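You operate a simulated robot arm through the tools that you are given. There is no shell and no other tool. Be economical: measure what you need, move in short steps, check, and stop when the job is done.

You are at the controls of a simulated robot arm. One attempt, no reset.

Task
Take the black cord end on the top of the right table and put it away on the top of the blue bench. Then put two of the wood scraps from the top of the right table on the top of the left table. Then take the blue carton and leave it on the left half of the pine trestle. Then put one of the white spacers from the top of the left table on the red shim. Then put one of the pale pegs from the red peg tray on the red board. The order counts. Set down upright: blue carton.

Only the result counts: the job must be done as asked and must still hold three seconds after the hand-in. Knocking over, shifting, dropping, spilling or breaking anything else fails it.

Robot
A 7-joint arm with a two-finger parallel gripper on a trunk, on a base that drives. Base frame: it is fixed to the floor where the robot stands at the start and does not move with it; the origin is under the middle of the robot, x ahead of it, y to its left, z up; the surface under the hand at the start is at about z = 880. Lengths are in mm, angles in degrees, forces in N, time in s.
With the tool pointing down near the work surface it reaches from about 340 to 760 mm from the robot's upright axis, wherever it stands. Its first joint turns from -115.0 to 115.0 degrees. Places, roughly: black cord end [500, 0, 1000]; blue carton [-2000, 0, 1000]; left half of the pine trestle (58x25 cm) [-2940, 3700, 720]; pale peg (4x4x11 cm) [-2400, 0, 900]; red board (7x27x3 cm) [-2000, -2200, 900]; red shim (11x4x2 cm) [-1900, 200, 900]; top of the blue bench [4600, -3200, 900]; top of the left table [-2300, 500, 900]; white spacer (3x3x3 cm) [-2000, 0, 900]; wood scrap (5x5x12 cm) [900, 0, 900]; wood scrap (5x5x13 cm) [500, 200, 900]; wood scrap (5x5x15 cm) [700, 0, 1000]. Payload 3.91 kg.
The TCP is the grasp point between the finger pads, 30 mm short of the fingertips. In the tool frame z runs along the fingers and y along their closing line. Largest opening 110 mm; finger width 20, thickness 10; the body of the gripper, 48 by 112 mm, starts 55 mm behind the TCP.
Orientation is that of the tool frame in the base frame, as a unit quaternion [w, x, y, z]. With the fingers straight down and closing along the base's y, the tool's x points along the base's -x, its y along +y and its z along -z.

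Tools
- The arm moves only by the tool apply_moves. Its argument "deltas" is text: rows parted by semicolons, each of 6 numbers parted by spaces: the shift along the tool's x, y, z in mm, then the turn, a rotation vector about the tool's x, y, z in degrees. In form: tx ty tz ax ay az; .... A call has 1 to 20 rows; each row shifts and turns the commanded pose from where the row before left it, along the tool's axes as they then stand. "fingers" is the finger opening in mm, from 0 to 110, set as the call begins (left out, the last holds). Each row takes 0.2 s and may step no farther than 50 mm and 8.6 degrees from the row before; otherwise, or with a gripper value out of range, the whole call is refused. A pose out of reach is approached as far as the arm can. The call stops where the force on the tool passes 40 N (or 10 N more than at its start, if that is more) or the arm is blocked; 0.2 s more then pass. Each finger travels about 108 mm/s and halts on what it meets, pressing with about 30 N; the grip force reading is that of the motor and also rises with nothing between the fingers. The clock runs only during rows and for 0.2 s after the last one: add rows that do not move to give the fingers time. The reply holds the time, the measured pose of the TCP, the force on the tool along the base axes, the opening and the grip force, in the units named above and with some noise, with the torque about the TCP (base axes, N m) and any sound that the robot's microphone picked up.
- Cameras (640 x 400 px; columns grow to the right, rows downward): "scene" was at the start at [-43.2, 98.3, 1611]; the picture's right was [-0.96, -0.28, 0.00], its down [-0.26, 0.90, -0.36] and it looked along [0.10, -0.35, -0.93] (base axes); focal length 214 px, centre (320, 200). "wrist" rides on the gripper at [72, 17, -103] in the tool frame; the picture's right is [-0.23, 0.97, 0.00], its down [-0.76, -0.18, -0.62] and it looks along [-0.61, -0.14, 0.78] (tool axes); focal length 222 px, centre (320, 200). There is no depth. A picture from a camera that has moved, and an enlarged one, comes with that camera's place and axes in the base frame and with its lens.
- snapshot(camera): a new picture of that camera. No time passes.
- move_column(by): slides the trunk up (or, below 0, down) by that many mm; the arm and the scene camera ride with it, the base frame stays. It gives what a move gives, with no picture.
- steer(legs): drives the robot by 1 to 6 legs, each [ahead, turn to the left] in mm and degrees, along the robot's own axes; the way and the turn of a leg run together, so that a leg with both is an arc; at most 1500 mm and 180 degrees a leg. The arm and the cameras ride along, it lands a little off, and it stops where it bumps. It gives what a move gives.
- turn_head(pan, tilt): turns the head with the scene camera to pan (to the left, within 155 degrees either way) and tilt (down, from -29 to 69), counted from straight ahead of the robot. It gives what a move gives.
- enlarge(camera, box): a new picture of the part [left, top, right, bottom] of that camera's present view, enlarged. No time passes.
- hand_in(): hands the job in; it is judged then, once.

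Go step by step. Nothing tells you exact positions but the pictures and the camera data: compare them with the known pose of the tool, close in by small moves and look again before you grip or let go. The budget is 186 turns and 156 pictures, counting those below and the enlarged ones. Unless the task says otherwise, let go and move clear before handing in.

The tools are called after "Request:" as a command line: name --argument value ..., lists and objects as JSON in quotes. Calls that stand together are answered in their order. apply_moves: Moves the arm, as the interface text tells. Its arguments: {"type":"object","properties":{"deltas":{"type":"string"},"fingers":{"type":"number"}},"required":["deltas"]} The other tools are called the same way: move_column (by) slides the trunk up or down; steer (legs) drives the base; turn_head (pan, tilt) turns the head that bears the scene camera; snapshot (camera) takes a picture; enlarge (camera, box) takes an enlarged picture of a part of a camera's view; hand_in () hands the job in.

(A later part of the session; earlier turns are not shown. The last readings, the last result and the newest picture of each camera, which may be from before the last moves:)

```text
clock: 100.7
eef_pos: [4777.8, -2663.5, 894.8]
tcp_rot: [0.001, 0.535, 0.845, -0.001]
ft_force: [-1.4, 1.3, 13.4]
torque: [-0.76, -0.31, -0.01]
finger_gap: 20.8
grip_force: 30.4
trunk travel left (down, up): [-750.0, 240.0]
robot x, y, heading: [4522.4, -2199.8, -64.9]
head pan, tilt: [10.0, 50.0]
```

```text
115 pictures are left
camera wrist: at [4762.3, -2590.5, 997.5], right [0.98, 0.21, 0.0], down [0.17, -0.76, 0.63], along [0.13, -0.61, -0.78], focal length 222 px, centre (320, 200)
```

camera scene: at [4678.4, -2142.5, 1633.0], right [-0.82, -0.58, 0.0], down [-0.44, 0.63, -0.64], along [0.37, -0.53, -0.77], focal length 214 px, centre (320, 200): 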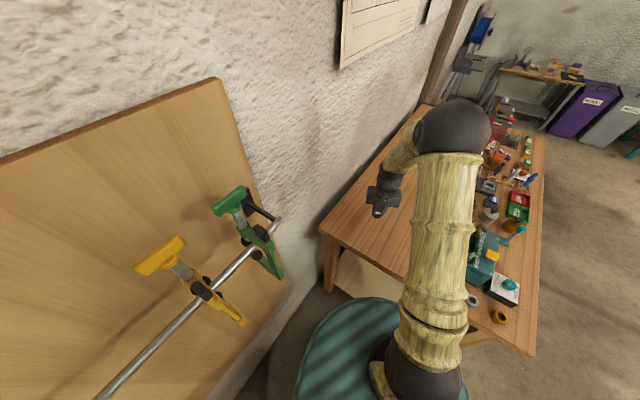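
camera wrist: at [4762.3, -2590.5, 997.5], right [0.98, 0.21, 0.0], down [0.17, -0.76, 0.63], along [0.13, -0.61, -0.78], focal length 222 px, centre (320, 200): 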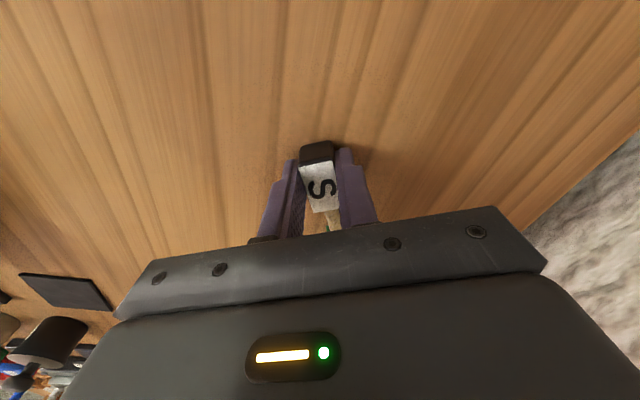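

Contact (13 N). I release and rise.

Request:
apply_moves --deltas "0 0 0 0 0 0; 0 0 0 0 0 0; 0 0 -50 0 0 0; 0 0 -50 0 0 0; 0 0 -50 0 0 0; 0 0 -50 0 0 0; 0 0 -50 0 0 0; 0 0 0 0 0 0" --fingers 60

Request:
snapshot --camera "wrist"

```text
clock: 102.5
eef_pos: [4777.9, -2664.2, 1145.1]
tcp_rot: [0.0, 0.535, 0.845, 0.0]
ft_force: [0.6, 0.7, 0.1]
torque: [0.04, 0.01, -0.03]
finger_gap: 59.9
grip_force: 0.1
trunk travel left (down, up): [-750.0, 240.0]
robot x, y, heading: [4517.9, -2197.8, -64.8]
head pan, tilt: [10.0, 50.0]
```

```text
114 pictures are left
camera wrist: at [4762.3, -2592.0, 1247.6], right [0.98, 0.21, 0.0], down [0.17, -0.76, 0.62], along [0.13, -0.61, -0.78], focal length 222 px, centre (320, 200)
```

wrist: 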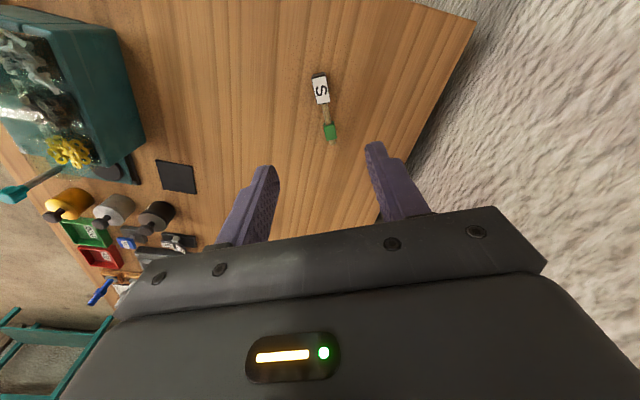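

The cord end lies on the blue bench. I retract, back off and drive to the right table's side for the wood scraps.

Request:
apply_moves --deltas "45 0 -30 0 0 0; 45 0 -20 0 0 0; 0 0 0 0 0 0"

Request:
steer --legs '[[-250, 0], [0, -129], [1400, 0], [1400, 0], [1060, 0], [0, -76]]'

Request:
turn_head --pan -5 --tilt 35

Request:
snapshot --camera "scene"

```text
refused: row 1 steps farther than a row can; nothing moved
```

```text
clock: 138.4
eef_pos: [635.0, -560.9, 1144.8]
tcp_rot: [-0.001, 0.714, -0.7, 0.0]
ft_force: [0.3, 0.7, -0.5]
torque: [0.03, 0.03, -0.02]
finger_gap: 60.3
grip_force: 0.0
trunk travel left (down, up): [-750.0, 240.0]
robot x, y, heading: [681.3, -1092.5, 91.2]
head pan, tilt: [10.0, 50.0]
```

```text
clock: 139.2
eef_pos: [633.5, -562.0, 1143.5]
tcp_rot: [0.0, 0.715, -0.699, 0.0]
ft_force: [-0.3, -0.2, -0.2]
torque: [0.0, 0.01, 0.0]
finger_gap: 60.0
grip_force: 0.1
trunk travel left (down, up): [-750.0, 240.0]
robot x, y, heading: [678.8, -1092.8, 91.1]
head pan, tilt: [-5.0, 35.0]
```

```text
113 pictures are left
camera scene: at [534.4, -1067.4, 1654.6], right [1.0, -0.07, 0.0], down [-0.04, -0.57, -0.82], along [0.06, 0.82, -0.57], focal length 214 px, centre (320, 200)
```

scene: 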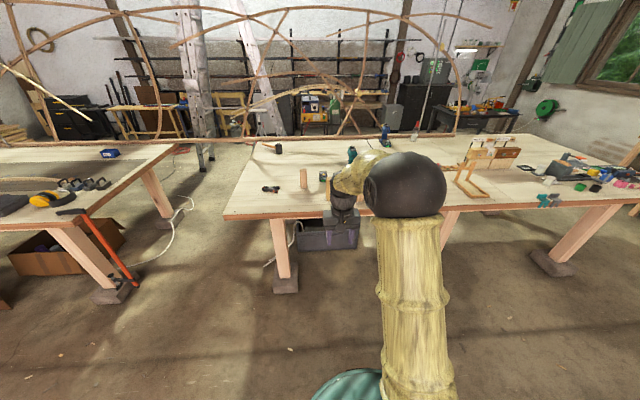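

I drive up to the table's side at y≈-540; the hand stays above the scraps.

Request:
steer --legs '[[540, 0]]'

Request:
snapshot --camera "wrist"

Request:
turn_head --pan 0 --tilt 50

Request:
snapshot --camera "scene"

```text
clock: 142.8
eef_pos: [626.0, -18.7, 1143.1]
tcp_rot: [0.0, 0.715, -0.699, 0.0]
ft_force: [0.0, 0.8, 0.9]
torque: [0.01, 0.03, 0.04]
finger_gap: 60.1
grip_force: 0.1
trunk travel left (down, up): [-750.0, 240.0]
robot x, y, heading: [670.5, -551.0, 91.1]
head pan, tilt: [-5.0, 35.0]
```

```text
112 pictures are left
camera wrist: at [611.3, -91.3, 1247.1], right [-0.98, 0.21, 0.0], down [0.16, 0.77, 0.62], along [0.13, 0.61, -0.78], focal length 222 px, centre (320, 200)
```

wrist: 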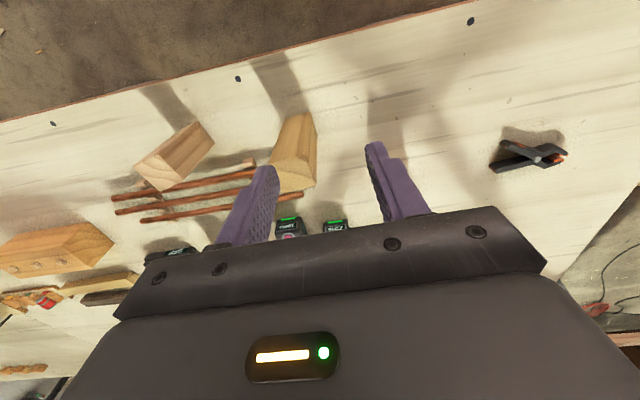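

```text
clock: 143.6
eef_pos: [626.4, -18.9, 1144.1]
tcp_rot: [0.0, 0.715, -0.7, 0.001]
ft_force: [-0.4, -0.2, 0.4]
torque: [0.0, 0.02, 0.01]
finger_gap: 59.9
grip_force: 0.0
trunk travel left (down, up): [-750.0, 240.0]
robot x, y, heading: [670.0, -551.0, 91.1]
head pan, tilt: [0.0, 50.0]
```

```text
111 pictures are left
camera scene: at [518.0, -535.2, 1633.0], right [1.0, 0.02, 0.0], down [0.01, -0.77, -0.64], along [-0.01, 0.64, -0.77], focal length 214 px, centre (320, 200)
```

scene: 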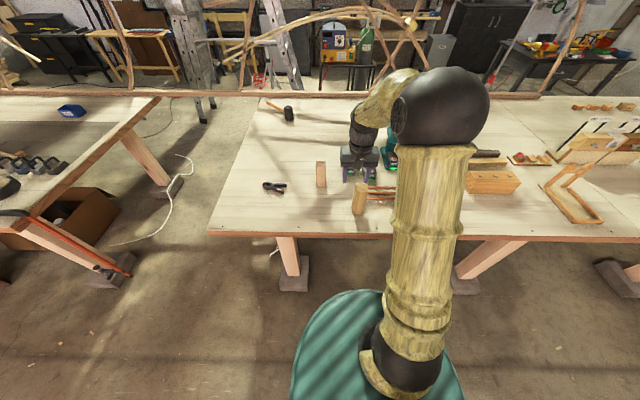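

Scrap B (light wood, 15 cm) stands near (671, 30). I zoom in to judge its top face and yaw.

Request:
enlarge --camera "wrist" --box '[120, 80, 360, 230]'

Request:
enlarge --camera "scene" --box '[290, 130, 418, 230]'

```text
2.67 times, centred on (240, 155) of wrist
camera zoom: at [611.3, -91.7, 1247.3], right [-0.98, 0.21, 0.0], down [0.16, 0.76, 0.62], along [0.13, 0.61, -0.78], focal length 592 px, centre (533, 320)
```

zoom: 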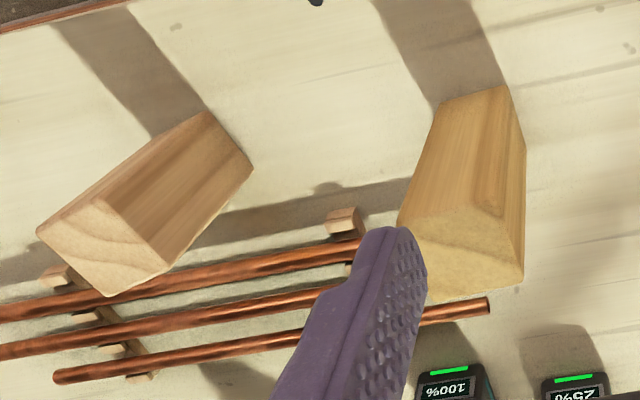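

```text
4.00 times, centred on (354, 180) of scene
camera zoom: at [518.0, -535.2, 1633.0], right [1.0, 0.02, 0.0], down [0.01, -0.77, -0.64], along [-0.01, 0.64, -0.77], focal length 858 px, centre (184, 280)
```

zoom: 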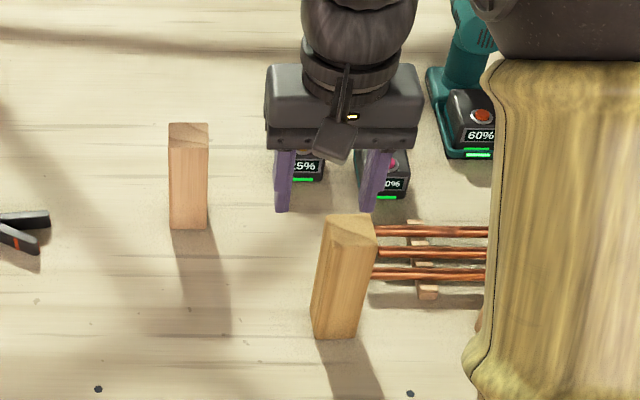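

B is slightly turned. I'll centre the hand above it, open wide, and look again.

Request:
apply_moves --deltas "0 -45 0 0 0 0; -48 0 0 0 0 0; 0 0 -20 0 0 0; 0 0 0 0 0 0" --fingers 100

Request:
snapshot --camera "wrist"

Request:
enlarge --camera "scene" --box '[320, 130, 400, 220]'

```text
clock: 144.6
eef_pos: [670.5, 29.4, 1163.5]
tcp_rot: [-0.001, 0.715, -0.7, 0.0]
ft_force: [-0.4, -0.1, -0.3]
torque: [0.0, 0.01, 0.02]
finger_gap: 100.1
grip_force: 0.0
trunk travel left (down, up): [-750.0, 240.0]
robot x, y, heading: [667.3, -552.3, 91.0]
head pan, tilt: [0.0, 50.0]
```

```text
108 pictures are left
camera wrist: at [655.9, -42.3, 1267.1], right [-0.98, 0.21, 0.0], down [0.16, 0.77, 0.62], along [0.13, 0.61, -0.78], focal length 222 px, centre (320, 200)
```

wrist: 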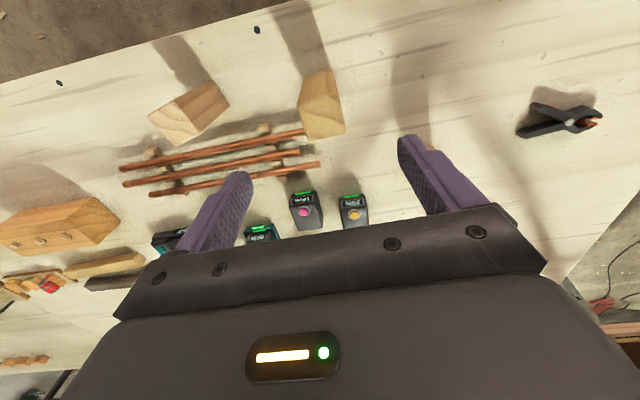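

```text
4.44 times, centred on (360, 175) of scene
camera zoom: at [517.8, -534.0, 1632.9], right [1.0, 0.02, 0.0], down [0.01, -0.77, -0.64], along [-0.01, 0.64, -0.77], focal length 953 px, centre (142, 311)
```

zoom: 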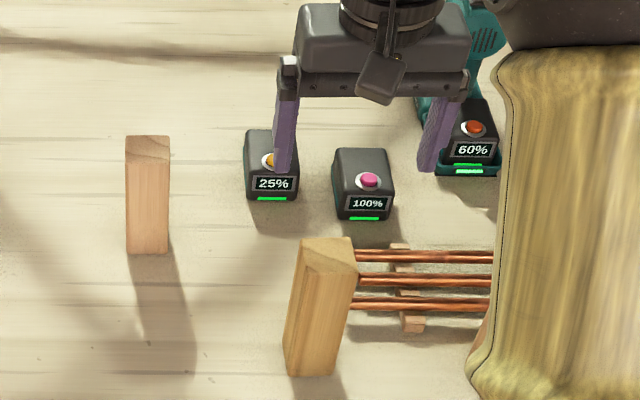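

Request:
enlarge --camera "wrist" --box '[260, 50, 388, 150]'

```text
4.00 times, centred on (324, 100) of wrist
camera zoom: at [655.9, -42.3, 1267.1], right [-0.98, 0.21, 0.0], down [0.16, 0.77, 0.62], along [0.13, 0.61, -0.78], focal length 888 px, centre (304, 600)
```

zoom: 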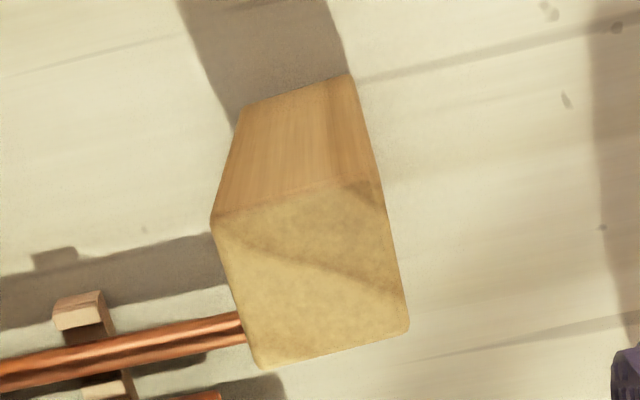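

B's top is centred near (670, 37), aligned with the hand. I descend and grip near its top.

Request:
apply_moves --deltas "-7 0 40 0 0 0; 0 0 40 0 0 0; 0 0 40 0 0 0; 0 0 40 0 0 0; 0 0 8 0 0 0; 0 0 0 0 0 0"

Request:
snapshot --camera "wrist"

Request:
enlarge --camera "scene" --box '[310, 130, 406, 220]'

```text
clock: 146.0
eef_pos: [669.8, 38.2, 995.5]
tcp_rot: [0.0, 0.715, -0.699, 0.0]
ft_force: [-0.3, 0.3, 0.6]
torque: [-0.02, 0.02, -0.01]
finger_gap: 99.8
grip_force: 0.1
trunk travel left (down, up): [-750.0, 240.0]
robot x, y, heading: [673.3, -549.1, 90.8]
head pan, tilt: [0.0, 50.0]
```

```text
105 pictures are left
camera wrist: at [655.6, -35.4, 1099.3], right [-0.98, 0.21, 0.0], down [0.16, 0.76, 0.62], along [0.13, 0.61, -0.78], focal length 222 px, centre (320, 200)
```

wrist: 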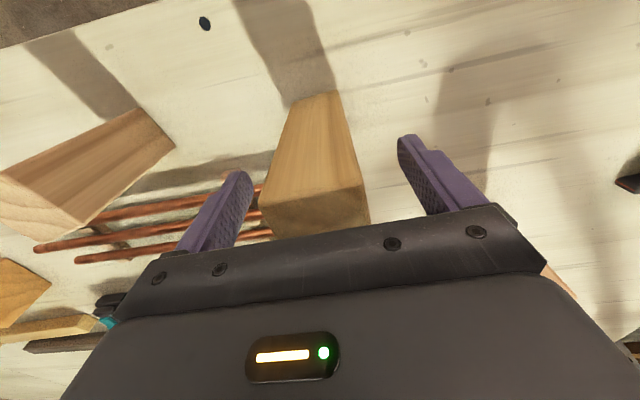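

```text
4.44 times, centred on (358, 175) of scene
camera zoom: at [518.0, -535.2, 1633.0], right [1.0, 0.02, 0.0], down [0.01, -0.77, -0.64], along [-0.01, 0.64, -0.77], focal length 953 px, centre (151, 311)
```

zoom: 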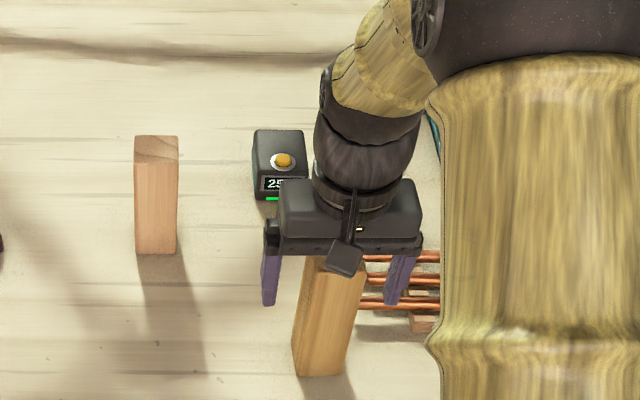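

Fingers straddle B and clear of the rods. Close and lift.

Request:
apply_moves --deltas "0 0 0 0 0 0; 0 0 0 0 0 0; 0 0 0 0 0 0; 0 0 0 0 0 0" --fingers 30

Request:
apply_moves --deltas "0 0 -10 0 0 0; 0 0 -40 0 0 0; 0 0 -50 0 0 0; 0 0 -50 0 0 0; 0 0 -50 0 0 0; 0 0 -50 0 0 0; 0 0 0 0 0 0"

Request:
snapshot --camera "wrist"

Request:
snapshot --camera "scene"

```text
clock: 147.0
eef_pos: [669.8, 36.8, 995.4]
tcp_rot: [0.0, 0.714, -0.7, 0.0]
ft_force: [-1.1, 0.3, 0.0]
torque: [0.0, 0.06, -0.02]
finger_gap: 44.7
grip_force: 30.3
trunk travel left (down, up): [-750.0, 240.0]
robot x, y, heading: [669.2, -548.2, 90.9]
head pan, tilt: [0.0, 50.0]
```

```text
clock: 148.6
eef_pos: [671.6, 38.0, 1246.2]
tcp_rot: [0.001, 0.715, -0.699, -0.001]
ft_force: [-0.5, 0.1, -2.3]
torque: [-0.01, -0.02, -0.01]
finger_gap: 44.8
grip_force: 30.7
trunk travel left (down, up): [-750.0, 240.0]
robot x, y, heading: [668.3, -549.9, 90.8]
head pan, tilt: [0.0, 50.0]
```

```text
103 pictures are left
camera wrist: at [655.9, -34.8, 1349.0], right [-0.98, 0.21, 0.0], down [0.16, 0.77, 0.62], along [0.13, 0.61, -0.78], focal length 222 px, centre (320, 200)
```

wrist: 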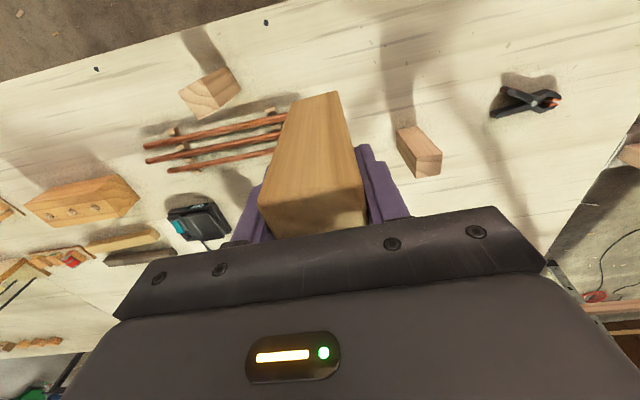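

```text
102 pictures are left
camera scene: at [518.0, -534.7, 1632.9], right [1.0, 0.02, 0.0], down [0.01, -0.77, -0.64], along [-0.01, 0.64, -0.77], focal length 214 px, centre (320, 200)
```

scene: 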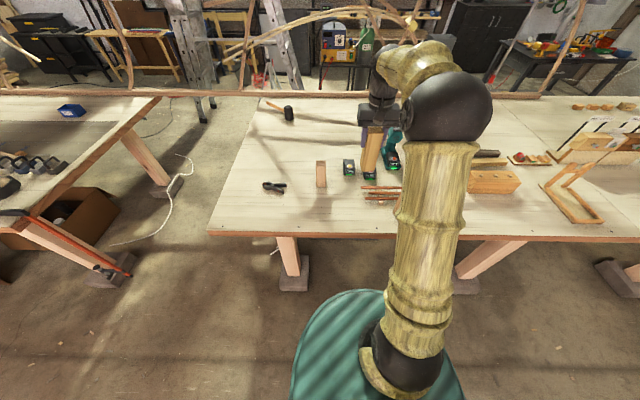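

B is held clear. I back up and drive to the left table's side to find a free spot.

Request:
steer --legs '[[-330, 0], [0, 90], [1000, 0], [850, 0], [0, -90]]'

Request:
turn_head --pan 10 --tilt 35

Request:
snapshot --camera "scene"

Request:
turn_head --pan 50 --tilt 35

Request:
snapshot --camera "scene"

```text
clock: 172.8
eef_pos: [-1193.8, -357.8, 1245.3]
tcp_rot: [0.0, 0.719, -0.695, 0.001]
ft_force: [0.1, 0.0, -0.7]
torque: [0.0, 0.0, 0.0]
finger_gap: 44.9
grip_force: 30.3
trunk travel left (down, up): [-750.0, 240.0]
robot x, y, heading: [-1185.8, -944.0, 91.6]
head pan, tilt: [0.0, 50.0]
```

```text
clock: 173.5
eef_pos: [-1193.3, -357.7, 1244.5]
tcp_rot: [0.0, 0.718, -0.696, 0.0]
ft_force: [1.0, 0.6, -1.5]
torque: [0.04, 0.05, 0.02]
finger_gap: 44.8
grip_force: 30.4
trunk travel left (down, up): [-750.0, 240.0]
robot x, y, heading: [-1189.7, -946.6, 91.9]
head pan, tilt: [10.0, 35.0]
```

```text
101 pictures are left
camera scene: at [-1354.8, -923.6, 1654.6], right [0.98, 0.2, 0.0], down [0.12, -0.56, -0.82], along [-0.16, 0.8, -0.57], focal length 214 px, centre (320, 200)
```

scene: 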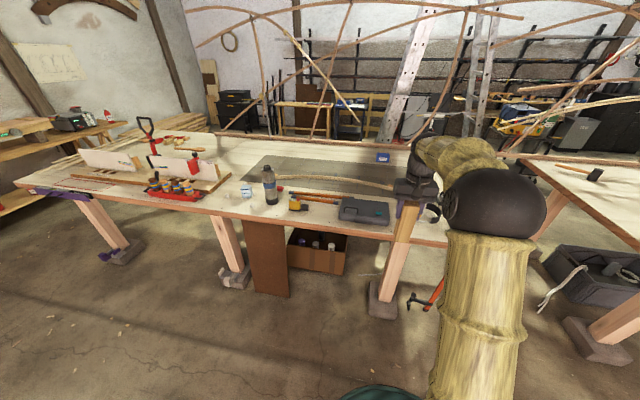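

```text
clock: 174.6
eef_pos: [-1192.6, -358.0, 1245.6]
tcp_rot: [0.001, 0.718, -0.696, 0.0]
ft_force: [-0.1, -0.1, -1.3]
torque: [-0.02, 0.01, 0.01]
finger_gap: 44.8
grip_force: 30.2
trunk travel left (down, up): [-750.0, 240.0]
robot x, y, heading: [-1189.3, -943.7, 91.6]
head pan, tilt: [50.0, 35.0]
```

```text
100 pictures are left
camera scene: at [-1406.1, -955.2, 1654.7], right [0.62, 0.78, 0.0], down [0.45, -0.36, -0.82], along [-0.64, 0.51, -0.57], focal length 214 px, centre (320, 200)
```

scene: 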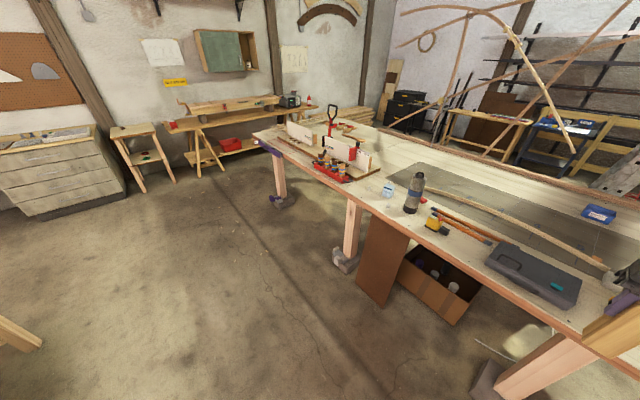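

Zooming in on the left table top.

Request:
enlarge --camera "scene" --box '[240, 90, 400, 210]'

Request:
enlarge --camera "scene" --box '[380, 130, 640, 330]'

```text
3.33 times, centred on (320, 150) of scene
camera zoom: at [-1406.1, -955.2, 1654.7], right [0.62, 0.78, 0.0], down [0.45, -0.36, -0.82], along [-0.64, 0.51, -0.57], focal length 715 px, centre (320, 367)
```

zoom: 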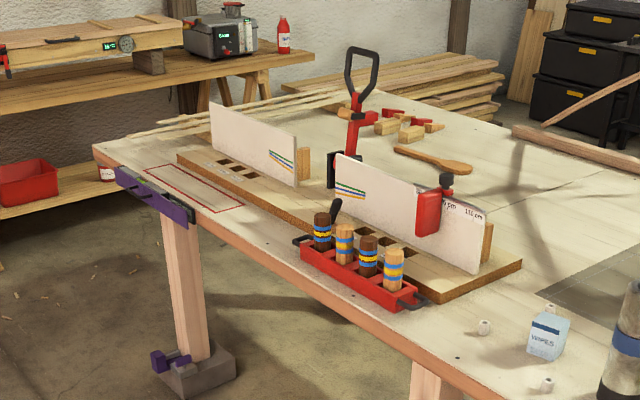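

```text
2.00 times, centred on (510, 230) of scene
camera zoom: at [-1406.1, -955.2, 1654.7], right [0.62, 0.78, 0.0], down [0.45, -0.36, -0.82], along [-0.64, 0.51, -0.57], focal length 429 px, centre (-60, 140)
```

zoom: 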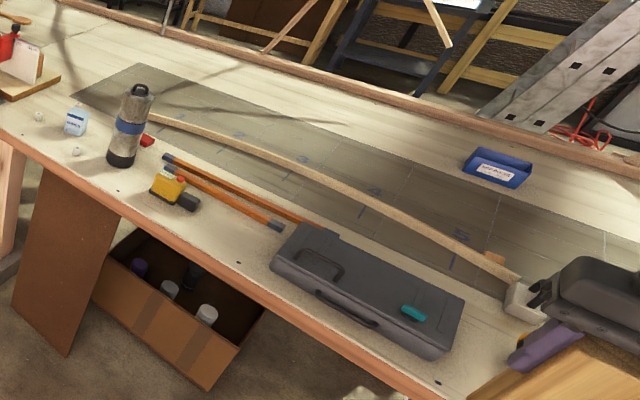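

The light-blue "WIPES" box is the carton, the white nuts are the spacers, and the red peg tray stands further along. A free spot for scraps is near (-1500…-1600, 20) between the grey case and the yellow tool; I drive there.

Request:
steer --legs '[[0, 88], [360, 0], [0, -90], [390, 0]]'

Request:
turn_head --pan 5 --tilt 50

Request:
snapshot --camera "scene"

Request:
snapshot --camera "wrist"

```text
clock: 190.6
eef_pos: [-1519.0, 31.7, 1244.9]
tcp_rot: [0.0, -0.702, 0.712, 0.0]
ft_force: [-0.2, -0.4, -1.2]
torque: [-0.01, 0.0, 0.03]
finger_gap: 44.8
grip_force: 30.0
trunk travel left (down, up): [-750.0, 240.0]
robot x, y, heading: [-1539.9, -552.2, 88.9]
head pan, tilt: [50.0, 35.0]
```

```text
clock: 191.7
eef_pos: [-1519.4, 31.4, 1244.6]
tcp_rot: [0.0, -0.702, 0.712, 0.001]
ft_force: [0.4, -0.4, -1.4]
torque: [0.02, -0.01, 0.0]
finger_gap: 44.6
grip_force: 29.6
trunk travel left (down, up): [-750.0, 240.0]
robot x, y, heading: [-1538.8, -554.4, 89.0]
head pan, tilt: [5.0, 50.0]
```

```text
97 pictures are left
camera scene: at [-1698.5, -535.4, 1633.0], right [1.0, 0.07, 0.0], down [0.05, -0.76, -0.64], along [-0.05, 0.64, -0.77], focal length 214 px, centre (320, 200)
```

scene: 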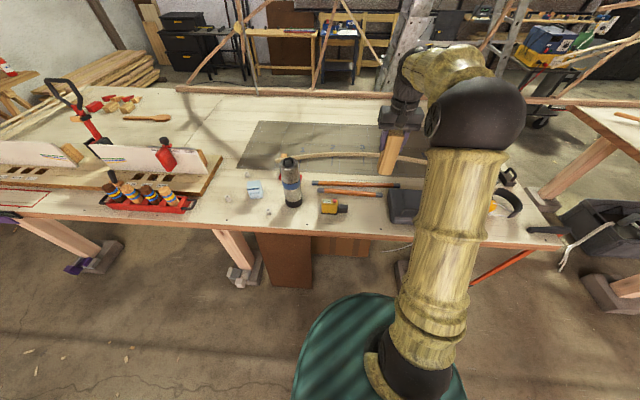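

```text
96 pictures are left
camera wrist: at [-1537.0, -39.8, 1348.5], right [-0.97, 0.24, 0.0], down [0.19, 0.76, 0.62], along [0.15, 0.6, -0.78], focal length 222 px, centre (320, 200)
```

wrist: 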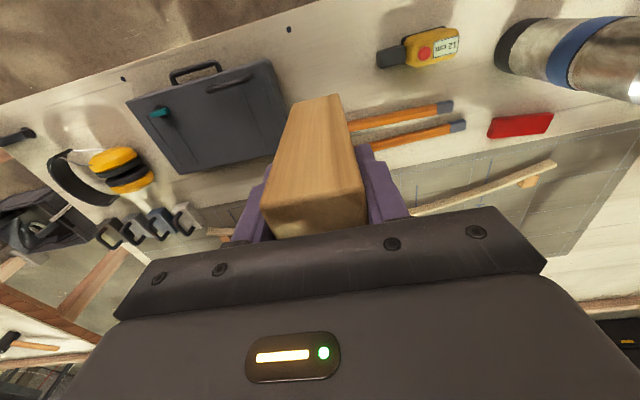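

A gap of ~175 mm is free between case and yellow tool. B goes to about (-1505, 38); descending.

Request:
apply_moves --deltas "-7 -14 0 0 0 0; 0 0 50 0 0 0; 0 0 50 0 0 0; 0 0 50 0 0 0; 0 0 50 0 0 0; 0 0 30 0 0 0; 0 0 0 0 0 0"

Request:
snapshot --camera "wrist"

Request:
enlarge --camera "scene" --box '[300, 120, 460, 240]'

```text
clock: 193.3
eef_pos: [-1505.6, 39.0, 1015.6]
tcp_rot: [0.0, -0.703, 0.712, 0.0]
ft_force: [0.4, -0.7, -1.1]
torque: [0.02, 0.0, 0.02]
finger_gap: 44.7
grip_force: 29.6
trunk travel left (down, up): [-750.0, 240.0]
robot x, y, heading: [-1543.4, -552.4, 89.0]
head pan, tilt: [5.0, 50.0]
```

```text
95 pictures are left
camera wrist: at [-1523.8, -33.3, 1118.8], right [-0.97, 0.24, 0.0], down [0.19, 0.76, 0.62], along [0.15, 0.61, -0.78], focal length 222 px, centre (320, 200)
```

wrist: 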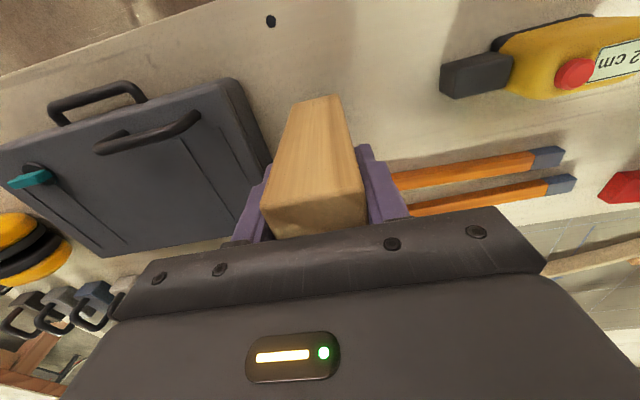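

```text
3.33 times, centred on (380, 180) of scene
camera zoom: at [-1698.4, -535.6, 1633.0], right [1.0, 0.07, 0.0], down [0.05, -0.76, -0.64], along [-0.05, 0.64, -0.77], focal length 715 px, centre (120, 267)
```

zoom: 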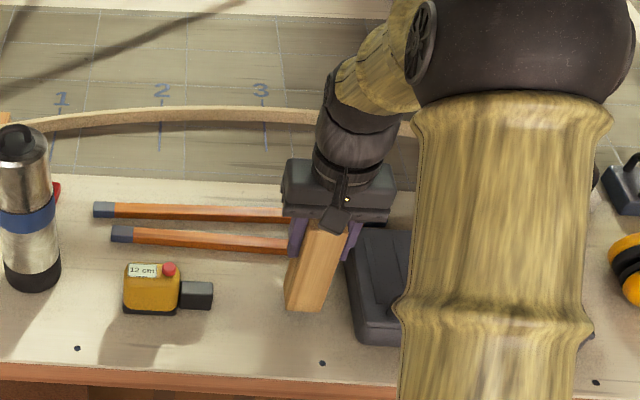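

Clear on all sides. Lower gently to contact.

Request:
apply_moves --deltas "0 0 10 0 0 0; 0 0 4 0 0 0; 0 0 0 0 0 0"

Request:
apply_moves --deltas "0 0 3 0 0 0; 0 0 2 0 0 0; 0 0 0 0 0 0"

```text
clock: 194.1
eef_pos: [-1505.2, 38.9, 1000.3]
tcp_rot: [0.001, -0.702, 0.713, 0.0]
ft_force: [0.5, 0.6, -0.6]
torque: [0.01, -0.02, 0.0]
finger_gap: 44.6
grip_force: 29.8
trunk travel left (down, up): [-750.0, 240.0]
robot x, y, heading: [-1542.4, -557.6, 89.2]
head pan, tilt: [5.0, 50.0]
```

```text
clock: 194.9
eef_pos: [-1504.8, 40.0, 996.5]
tcp_rot: [0.0, -0.702, 0.712, 0.0]
ft_force: [-0.7, -0.1, -0.9]
torque: [-0.02, 0.03, -0.01]
finger_gap: 45.0
grip_force: 29.6
trunk travel left (down, up): [-750.0, 240.0]
robot x, y, heading: [-1542.4, -553.0, 89.0]
head pan, tilt: [5.0, 50.0]
```

Request:
apply_moves --deltas "0 0 2 0 0 0; 0 0 0 0 0 0"

Request:
apply_moves --deltas "0 0 2 0 0 0; 0 0 0 0 0 0"

```text
clock: 195.5
eef_pos: [-1505.3, 39.5, 995.1]
tcp_rot: [0.002, -0.702, 0.712, 0.002]
ft_force: [-1.7, 0.4, 14.3]
torque: [-0.38, 0.16, -0.04]
finger_gap: 44.6
grip_force: 30.2
trunk travel left (down, up): [-750.0, 240.0]
robot x, y, heading: [-1541.4, -555.2, 88.6]
head pan, tilt: [5.0, 50.0]
```

```text
clock: 196.1
eef_pos: [-1504.6, 39.5, 995.5]
tcp_rot: [0.003, -0.702, 0.712, 0.002]
ft_force: [-0.8, 3.6, 30.3]
torque: [0.07, 0.14, -0.02]
finger_gap: 44.7
grip_force: 30.0
trunk travel left (down, up): [-750.0, 240.0]
robot x, y, heading: [-1543.4, -556.3, 89.0]
head pan, tilt: [5.0, 50.0]
```

B stands on the table. Open a little and rise.

Request:
apply_moves --deltas "0 0 -2 0 0 0; 0 0 0 0 0 0; 0 0 -40 0 0 0; 0 0 -50 0 0 0; 0 0 -50 0 0 0; 0 0 -50 0 0 0; 0 0 -50 0 0 0; 0 0 0 0 0 0" --fingers 60

Request:
snapshot --camera "wrist"

```text
clock: 197.9
eef_pos: [-1505.3, 40.5, 1235.2]
tcp_rot: [0.0, -0.702, 0.712, 0.0]
ft_force: [0.6, -0.6, 0.6]
torque: [-0.02, -0.01, -0.03]
finger_gap: 60.1
grip_force: 0.1
trunk travel left (down, up): [-750.0, 240.0]
robot x, y, heading: [-1539.2, -556.9, 89.2]
head pan, tilt: [5.0, 50.0]
```

```text
93 pictures are left
camera wrist: at [-1523.7, -32.4, 1339.1], right [-0.97, 0.24, 0.0], down [0.19, 0.76, 0.62], along [0.15, 0.6, -0.78], focal length 222 px, centre (320, 200)
```

wrist: 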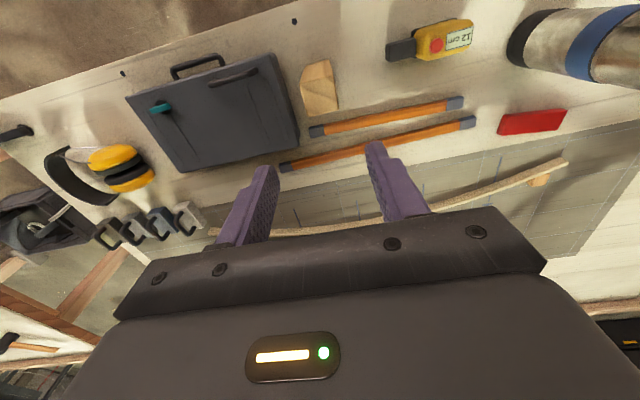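

B stands well. Now back to the right table for scrap A at (500, 200).

Request:
steer --legs '[[-380, 0], [0, -89], [1020, 0], [1020, 0], [0, 90], [470, 0]]'

Request:
snapshot --camera "wrist"

Request:
snapshot --camera "scene"

```text
clock: 226.0
eef_pos: [507.6, 139.3, 1234.6]
tcp_rot: [-0.001, 0.71, -0.704, 0.001]
ft_force: [-0.7, -0.4, 0.4]
torque: [-0.02, 0.0, 0.01]
finger_gap: 60.1
grip_force: 0.1
trunk travel left (down, up): [-750.0, 240.0]
robot x, y, heading: [488.0, -458.1, 90.1]
head pan, tilt: [5.0, 50.0]
```

```text
92 pictures are left
camera wrist: at [492.7, 66.2, 1338.6], right [-0.98, 0.22, 0.0], down [0.17, 0.76, 0.62], along [0.14, 0.61, -0.78], focal length 222 px, centre (320, 200)
```

wrist: 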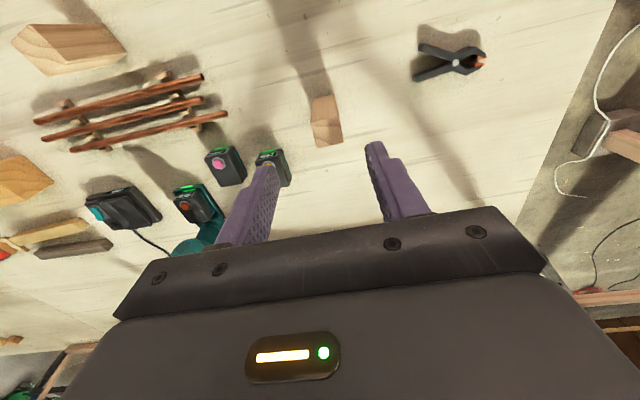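

```text
91 pictures are left
camera scene: at [328.7, -439.7, 1632.9], right [1.0, 0.09, 0.0], down [0.07, -0.76, -0.64], along [-0.06, 0.64, -0.77], focal length 214 px, centre (320, 200)
```

scene: 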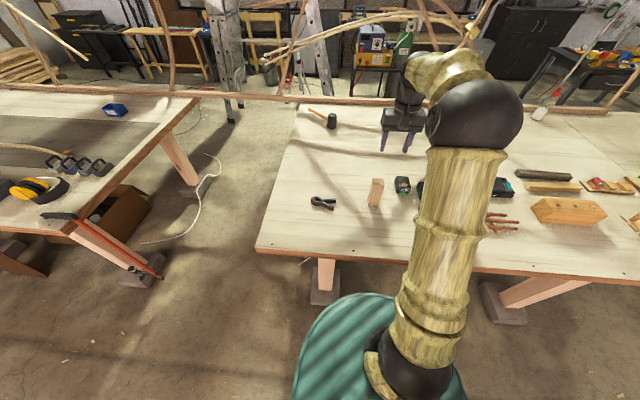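

Request:
enlarge --camera "wrist" --box '[272, 80, 376, 160]'

```text
5.00 times, centred on (324, 120) of wrist
camera zoom: at [492.7, 66.2, 1338.6], right [-0.98, 0.22, 0.0], down [0.17, 0.76, 0.62], along [0.14, 0.61, -0.78], focal length 1111 px, centre (300, 600)
```

zoom: 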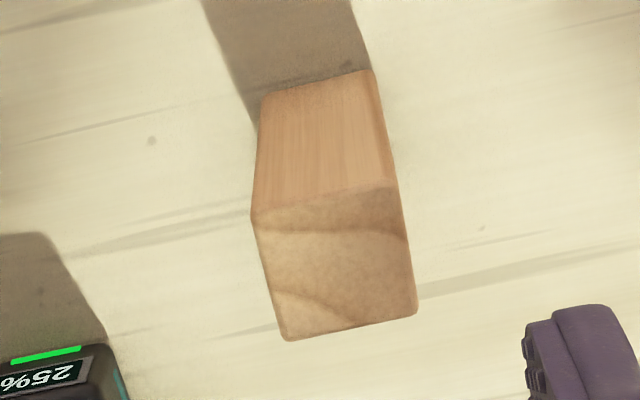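

A's top is centred near (512, 198) and aligned. I move over it and descend.

Request:
apply_moves --deltas "-30 -5 0 0 0 0; -29 0 0 0 0 0; 0 0 50 0 0 0; 0 0 50 0 0 0; 0 0 50 0 0 0; 0 0 50 0 0 0; 0 0 0 0 0 0" --fingers 90

Request:
snapshot --camera "wrist"

```text
clock: 227.6
eef_pos: [513.5, 197.2, 1037.2]
tcp_rot: [-0.001, 0.71, -0.705, -0.001]
ft_force: [0.1, -0.6, -0.4]
torque: [0.03, 0.01, 0.0]
finger_gap: 89.8
grip_force: 0.0
trunk travel left (down, up): [-750.0, 240.0]
robot x, y, heading: [488.0, -454.2, 90.1]
head pan, tilt: [5.0, 50.0]
```

```text
89 pictures are left
camera wrist: at [497.4, 124.8, 1140.6], right [-0.98, 0.22, 0.0], down [0.17, 0.76, 0.62], along [0.14, 0.61, -0.78], focal length 222 px, centre (320, 200)
```

wrist: 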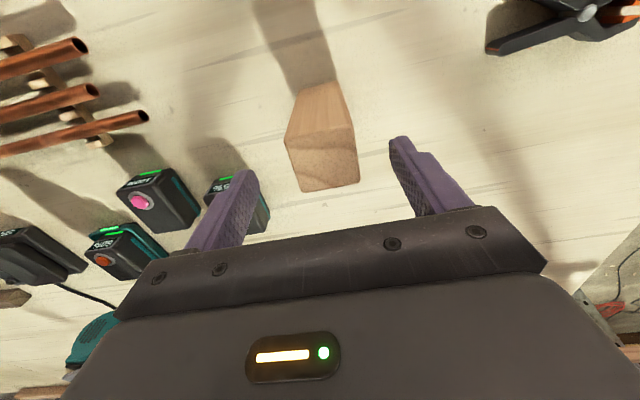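

Well centred. Descend, close and lift.

Request:
apply_moves --deltas "0 0 40 0 0 0; 0 0 22 0 0 0; 0 0 0 0 0 0"

Request:
apply_moves --deltas "0 0 0 0 0 0; 0 0 0 0 0 0; 0 0 0 0 0 0; 0 0 0 0 0 0" --fingers 30

Request:
apply_moves --deltas "0 0 -10 0 0 0; 0 0 -40 0 0 0; 0 0 -50 0 0 0; 0 0 -50 0 0 0; 0 0 -50 0 0 0; 0 0 -50 0 0 0; 0 0 0 0 0 0"

Request:
snapshot --camera "wrist"

```text
clock: 228.4
eef_pos: [514.4, 199.0, 973.0]
tcp_rot: [0.0, 0.71, -0.705, -0.001]
ft_force: [0.3, 0.2, -0.2]
torque: [-0.01, -0.01, 0.0]
finger_gap: 89.9
grip_force: 0.0
trunk travel left (down, up): [-750.0, 240.0]
robot x, y, heading: [490.5, -456.6, 90.4]
head pan, tilt: [5.0, 50.0]
```

```text
clock: 229.4
eef_pos: [513.9, 197.6, 972.8]
tcp_rot: [0.0, 0.71, -0.705, 0.0]
ft_force: [-1.1, 0.2, 1.2]
torque: [0.0, 0.1, -0.01]
finger_gap: 44.6
grip_force: 29.9
trunk travel left (down, up): [-750.0, 240.0]
robot x, y, heading: [486.2, -455.7, 90.0]
head pan, tilt: [5.0, 50.0]
```

```text
clock: 231.0
eef_pos: [513.5, 198.0, 1223.6]
tcp_rot: [0.0, 0.709, -0.705, 0.0]
ft_force: [-0.3, 0.4, -0.6]
torque: [0.02, -0.04, 0.0]
finger_gap: 44.7
grip_force: 29.2
trunk travel left (down, up): [-750.0, 240.0]
robot x, y, heading: [487.2, -455.9, 89.8]
head pan, tilt: [5.0, 50.0]
```

```text
88 pictures are left
camera wrist: at [497.6, 125.5, 1327.3], right [-0.98, 0.22, 0.0], down [0.17, 0.76, 0.62], along [0.14, 0.61, -0.78], focal length 222 px, centre (320, 200)
```

wrist: 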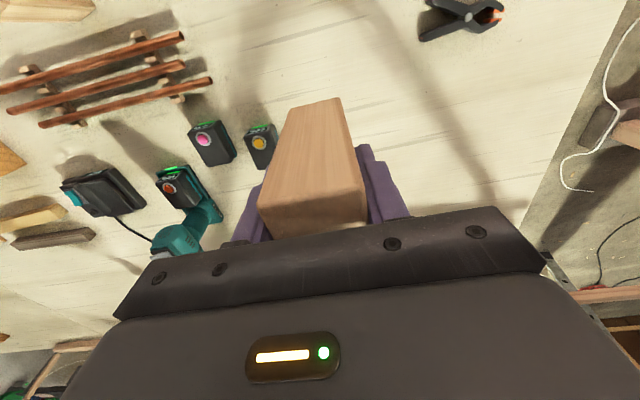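

A is held. Retract slightly and drive back to the left table's side.

Request:
apply_moves --deltas "40 0 0 0 0 0; 40 0 0 0 0 0; 0 0 -20 0 0 0; 0 0 0 0 0 0"

Request:
steer --legs '[[-480, 0], [0, 90], [1040, 0], [1040, 0], [0, -90]]'

Request:
snapshot --camera "scene"

```text
clock: 232.0
eef_pos: [514.4, 118.2, 1241.8]
tcp_rot: [-0.001, 0.71, -0.704, 0.0]
ft_force: [-0.5, -0.2, -0.7]
torque: [-0.02, -0.02, 0.02]
finger_gap: 44.8
grip_force: 30.1
trunk travel left (down, up): [-750.0, 240.0]
robot x, y, heading: [488.0, -453.7, 90.2]
head pan, tilt: [5.0, 50.0]
```

```text
clock: 258.0
eef_pos: [-1542.2, -326.5, 1241.0]
tcp_rot: [-0.001, -0.698, 0.716, -0.001]
ft_force: [0.1, -0.7, -1.2]
torque: [-0.02, 0.02, 0.0]
finger_gap: 44.7
grip_force: 30.3
trunk travel left (down, up): [-750.0, 240.0]
robot x, y, heading: [-1585.1, -899.0, 88.0]
head pan, tilt: [5.0, 50.0]
```

```text
87 pictures are left
camera scene: at [-1747.1, -877.3, 1633.0], right [1.0, 0.05, 0.0], down [0.04, -0.77, -0.64], along [-0.04, 0.64, -0.77], focal length 214 px, centre (320, 200)
```

scene: 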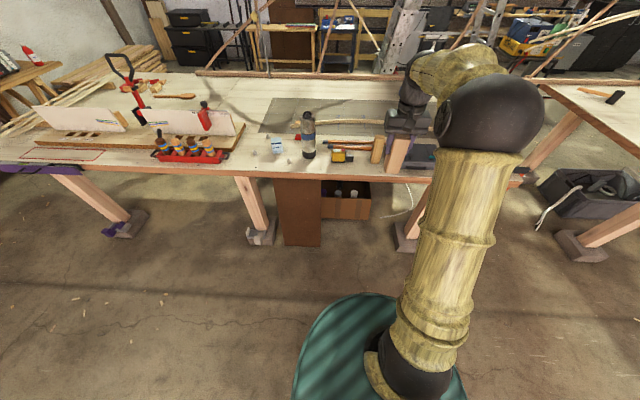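

Request:
steer --legs '[[320, 0]]'

Request:
apply_moves --deltas "0 0 0 0 0 0; 0 45 0 0 0 0; 0 0 0 0 0 2; 0 0 0 0 0 0"

Request:
snapshot --camera "wrist"

Request:
snapshot --camera "scene"

```text
clock: 260.4
eef_pos: [-1529.5, -6.1, 1242.2]
tcp_rot: [0.0, -0.697, 0.717, 0.0]
ft_force: [0.3, 0.6, -1.0]
torque: [-0.03, -0.02, 0.02]
finger_gap: 44.9
grip_force: 30.2
trunk travel left (down, up): [-750.0, 240.0]
robot x, y, heading: [-1575.3, -577.1, 87.8]
head pan, tilt: [5.0, 50.0]
```

```text
clock: 261.4
eef_pos: [-1575.3, -5.5, 1242.6]
tcp_rot: [0.0, -0.684, 0.729, 0.0]
ft_force: [-0.2, 0.3, -2.1]
torque: [0.06, 0.01, -0.01]
finger_gap: 44.7
grip_force: 29.6
trunk travel left (down, up): [-750.0, 240.0]
robot x, y, heading: [-1579.1, -579.8, 88.0]
head pan, tilt: [5.0, 50.0]
```

```text
86 pictures are left
camera wrist: at [-1596.7, -76.9, 1346.2], right [-0.96, 0.29, 0.0], down [0.23, 0.75, 0.62], along [0.18, 0.6, -0.78], focal length 222 px, centre (320, 200)
```

wrist: 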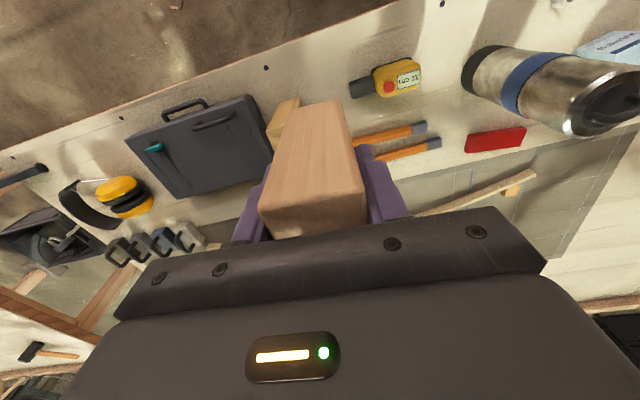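

```text
85 pictures are left
camera scene: at [-1736.9, -556.8, 1632.9], right [1.0, 0.05, 0.0], down [0.04, -0.77, -0.64], along [-0.03, 0.64, -0.77], focal length 214 px, centre (320, 200)
```

scene: 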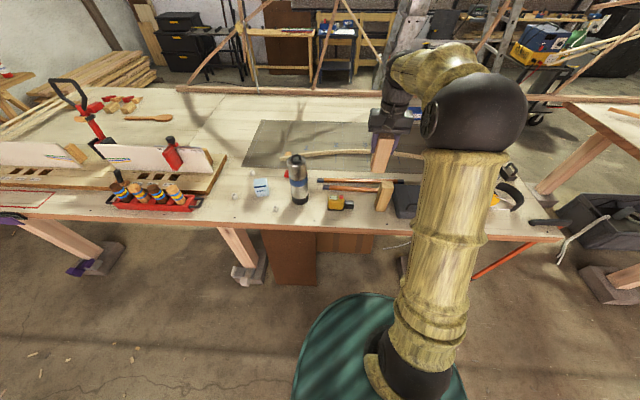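

Position is right. Square the hand up and lower A at about (-1580, -10).

Request:
apply_moves --deltas "0 0 0 0 0 -4; 4 4 0 0 0 0; 0 0 50 0 0 0; 0 0 50 0 0 0; 0 0 50 0 0 0; 0 0 50 0 0 0; 0 0 40 0 0 0; 0 0 15 0 0 0; 0 0 0 0 0 0"

Request:
snapshot --camera "wrist"

Request:
enlarge --camera "scene" --box '[300, 120, 460, 240]'

```text
clock: 263.4
eef_pos: [-1577.9, -7.9, 987.4]
tcp_rot: [0.001, 0.709, -0.706, -0.001]
ft_force: [-0.8, -0.8, -1.4]
torque: [0.03, 0.01, 0.0]
finger_gap: 44.6
grip_force: 30.4
trunk travel left (down, up): [-750.0, 240.0]
robot x, y, heading: [-1579.1, -578.3, 88.0]
head pan, tilt: [5.0, 50.0]
```

```text
84 pictures are left
camera wrist: at [-1595.0, -81.1, 1091.1], right [-0.97, 0.22, 0.0], down [0.17, 0.76, 0.62], along [0.14, 0.61, -0.78], focal length 222 px, centre (320, 200)
```

wrist: 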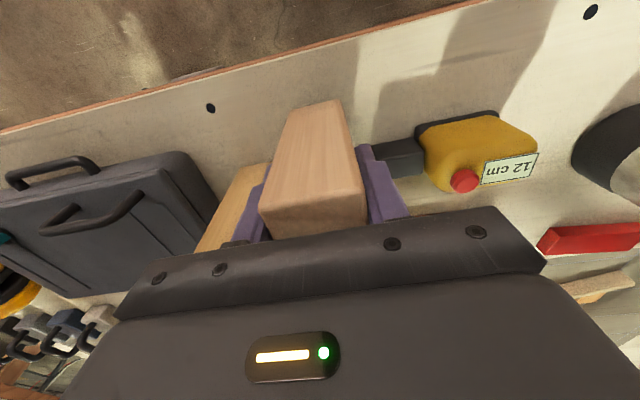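

```text
3.33 times, centred on (380, 180) of scene
camera zoom: at [-1736.2, -556.7, 1633.0], right [1.0, 0.05, 0.0], down [0.04, -0.77, -0.64], along [-0.03, 0.64, -0.77], focal length 715 px, centre (120, 267)
```

zoom: 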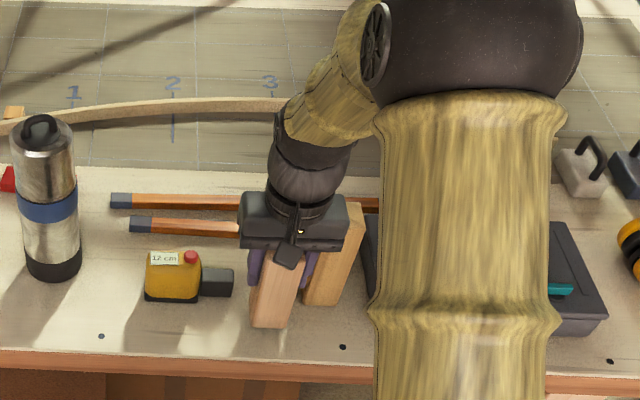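

The gripper body would pass near B's top; I shift 12 mm toward me and lower.

Request:
apply_moves --deltas "12 2 0 0 0 0; 0 0 8 0 0 0; 0 0 4 0 0 0; 0 0 0 0 0 0"

Request:
apply_moves --deltas "0 0 2 0 0 0; 0 0 2 0 0 0; 0 0 0 0 0 0"

```text
clock: 264.4
eef_pos: [-1581.5, -20.5, 975.5]
tcp_rot: [0.0, 0.708, -0.706, 0.0]
ft_force: [-1.7, 0.1, -0.7]
torque: [-0.02, 0.01, -0.01]
finger_gap: 44.6
grip_force: 30.0
trunk travel left (down, up): [-750.0, 240.0]
robot x, y, heading: [-1579.0, -579.0, 88.2]
head pan, tilt: [5.0, 50.0]
```

```text
clock: 265.2
eef_pos: [-1580.2, -21.3, 973.4]
tcp_rot: [-0.002, 0.709, -0.705, -0.002]
ft_force: [-0.7, 0.2, 21.9]
torque: [-0.52, 0.05, -0.03]
finger_gap: 44.8
grip_force: 30.6
trunk travel left (down, up): [-750.0, 240.0]
robot x, y, heading: [-1576.4, -580.1, 88.0]
head pan, tilt: [5.0, 50.0]
```

Contact. Release a little and rise straight up.

Request:
apply_moves --deltas "0 0 -1 0 0 0; 0 0 0 0 0 0; 0 0 -40 0 0 0; 0 0 -50 0 0 0; 0 0 -50 0 0 0; 0 0 -50 0 0 0; 0 0 -50 0 0 0; 0 0 0 0 0 0" --fingers 60

Request:
snapshot --camera "wrist"

Request:
snapshot --camera "scene"

```text
clock: 267.1
eef_pos: [-1580.4, -21.1, 1211.9]
tcp_rot: [0.0, 0.709, -0.706, 0.0]
ft_force: [0.6, 0.0, 0.1]
torque: [0.0, -0.01, -0.01]
finger_gap: 60.1
grip_force: 0.0
trunk travel left (down, up): [-750.0, 240.0]
robot x, y, heading: [-1583.1, -580.9, 88.1]
head pan, tilt: [5.0, 50.0]
```

```text
82 pictures are left
camera wrist: at [-1597.0, -93.5, 1316.4], right [-0.97, 0.22, 0.0], down [0.17, 0.76, 0.62], along [0.14, 0.61, -0.78], focal length 222 px, centre (320, 200)
```

wrist: 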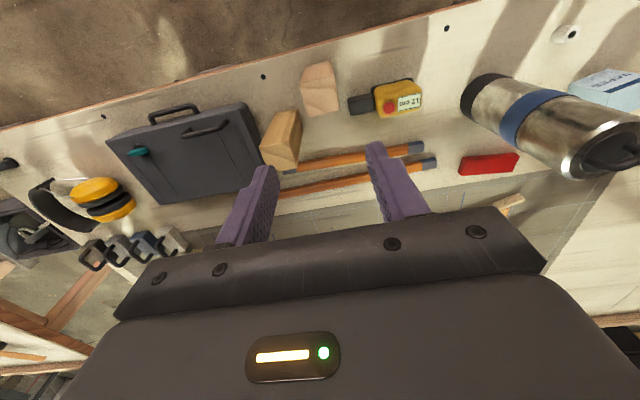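

```text
81 pictures are left
camera scene: at [-1736.2, -556.3, 1632.9], right [1.0, 0.05, 0.0], down [0.04, -0.77, -0.64], along [-0.03, 0.64, -0.77], focal length 214 px, centre (320, 200)
```

scene: 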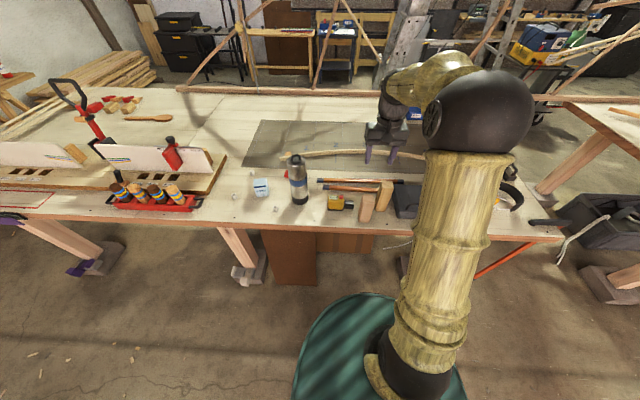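

Both scraps stand on the left table. Next the carton ("WIPES") near (-2044, 116): I shift the robot along the table.

Request:
steer --legs '[[-250, 0], [0, 90], [460, 0], [0, -88], [310, 0]]'

Request:
snapshot --camera "wrist"

Request:
snapshot --camera "scene"

```text
clock: 284.8
eef_pos: [-2050.0, 55.2, 1211.1]
tcp_rot: [0.0, 0.716, -0.698, 0.0]
ft_force: [-0.2, 0.1, 0.2]
torque: [0.01, -0.02, -0.01]
finger_gap: 60.1
grip_force: 0.1
trunk travel left (down, up): [-750.0, 240.0]
robot x, y, heading: [-2037.3, -503.3, 89.1]
head pan, tilt: [5.0, 50.0]
```

```text
80 pictures are left
camera wrist: at [-2063.7, -18.3, 1315.8], right [-0.98, 0.2, 0.0], down [0.16, 0.77, 0.62], along [0.13, 0.61, -0.78], focal length 222 px, centre (320, 200)
```

wrist: 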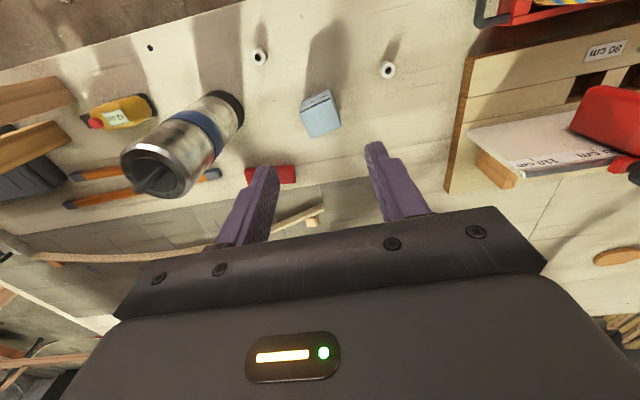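

```text
79 pictures are left
camera scene: at [-2194.2, -483.9, 1632.9], right [1.0, 0.07, 0.0], down [0.06, -0.76, -0.64], along [-0.05, 0.64, -0.77], focal length 214 px, centre (320, 200)
```

scene: 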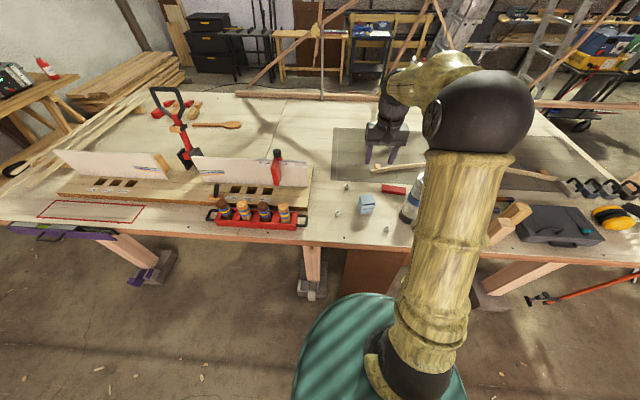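

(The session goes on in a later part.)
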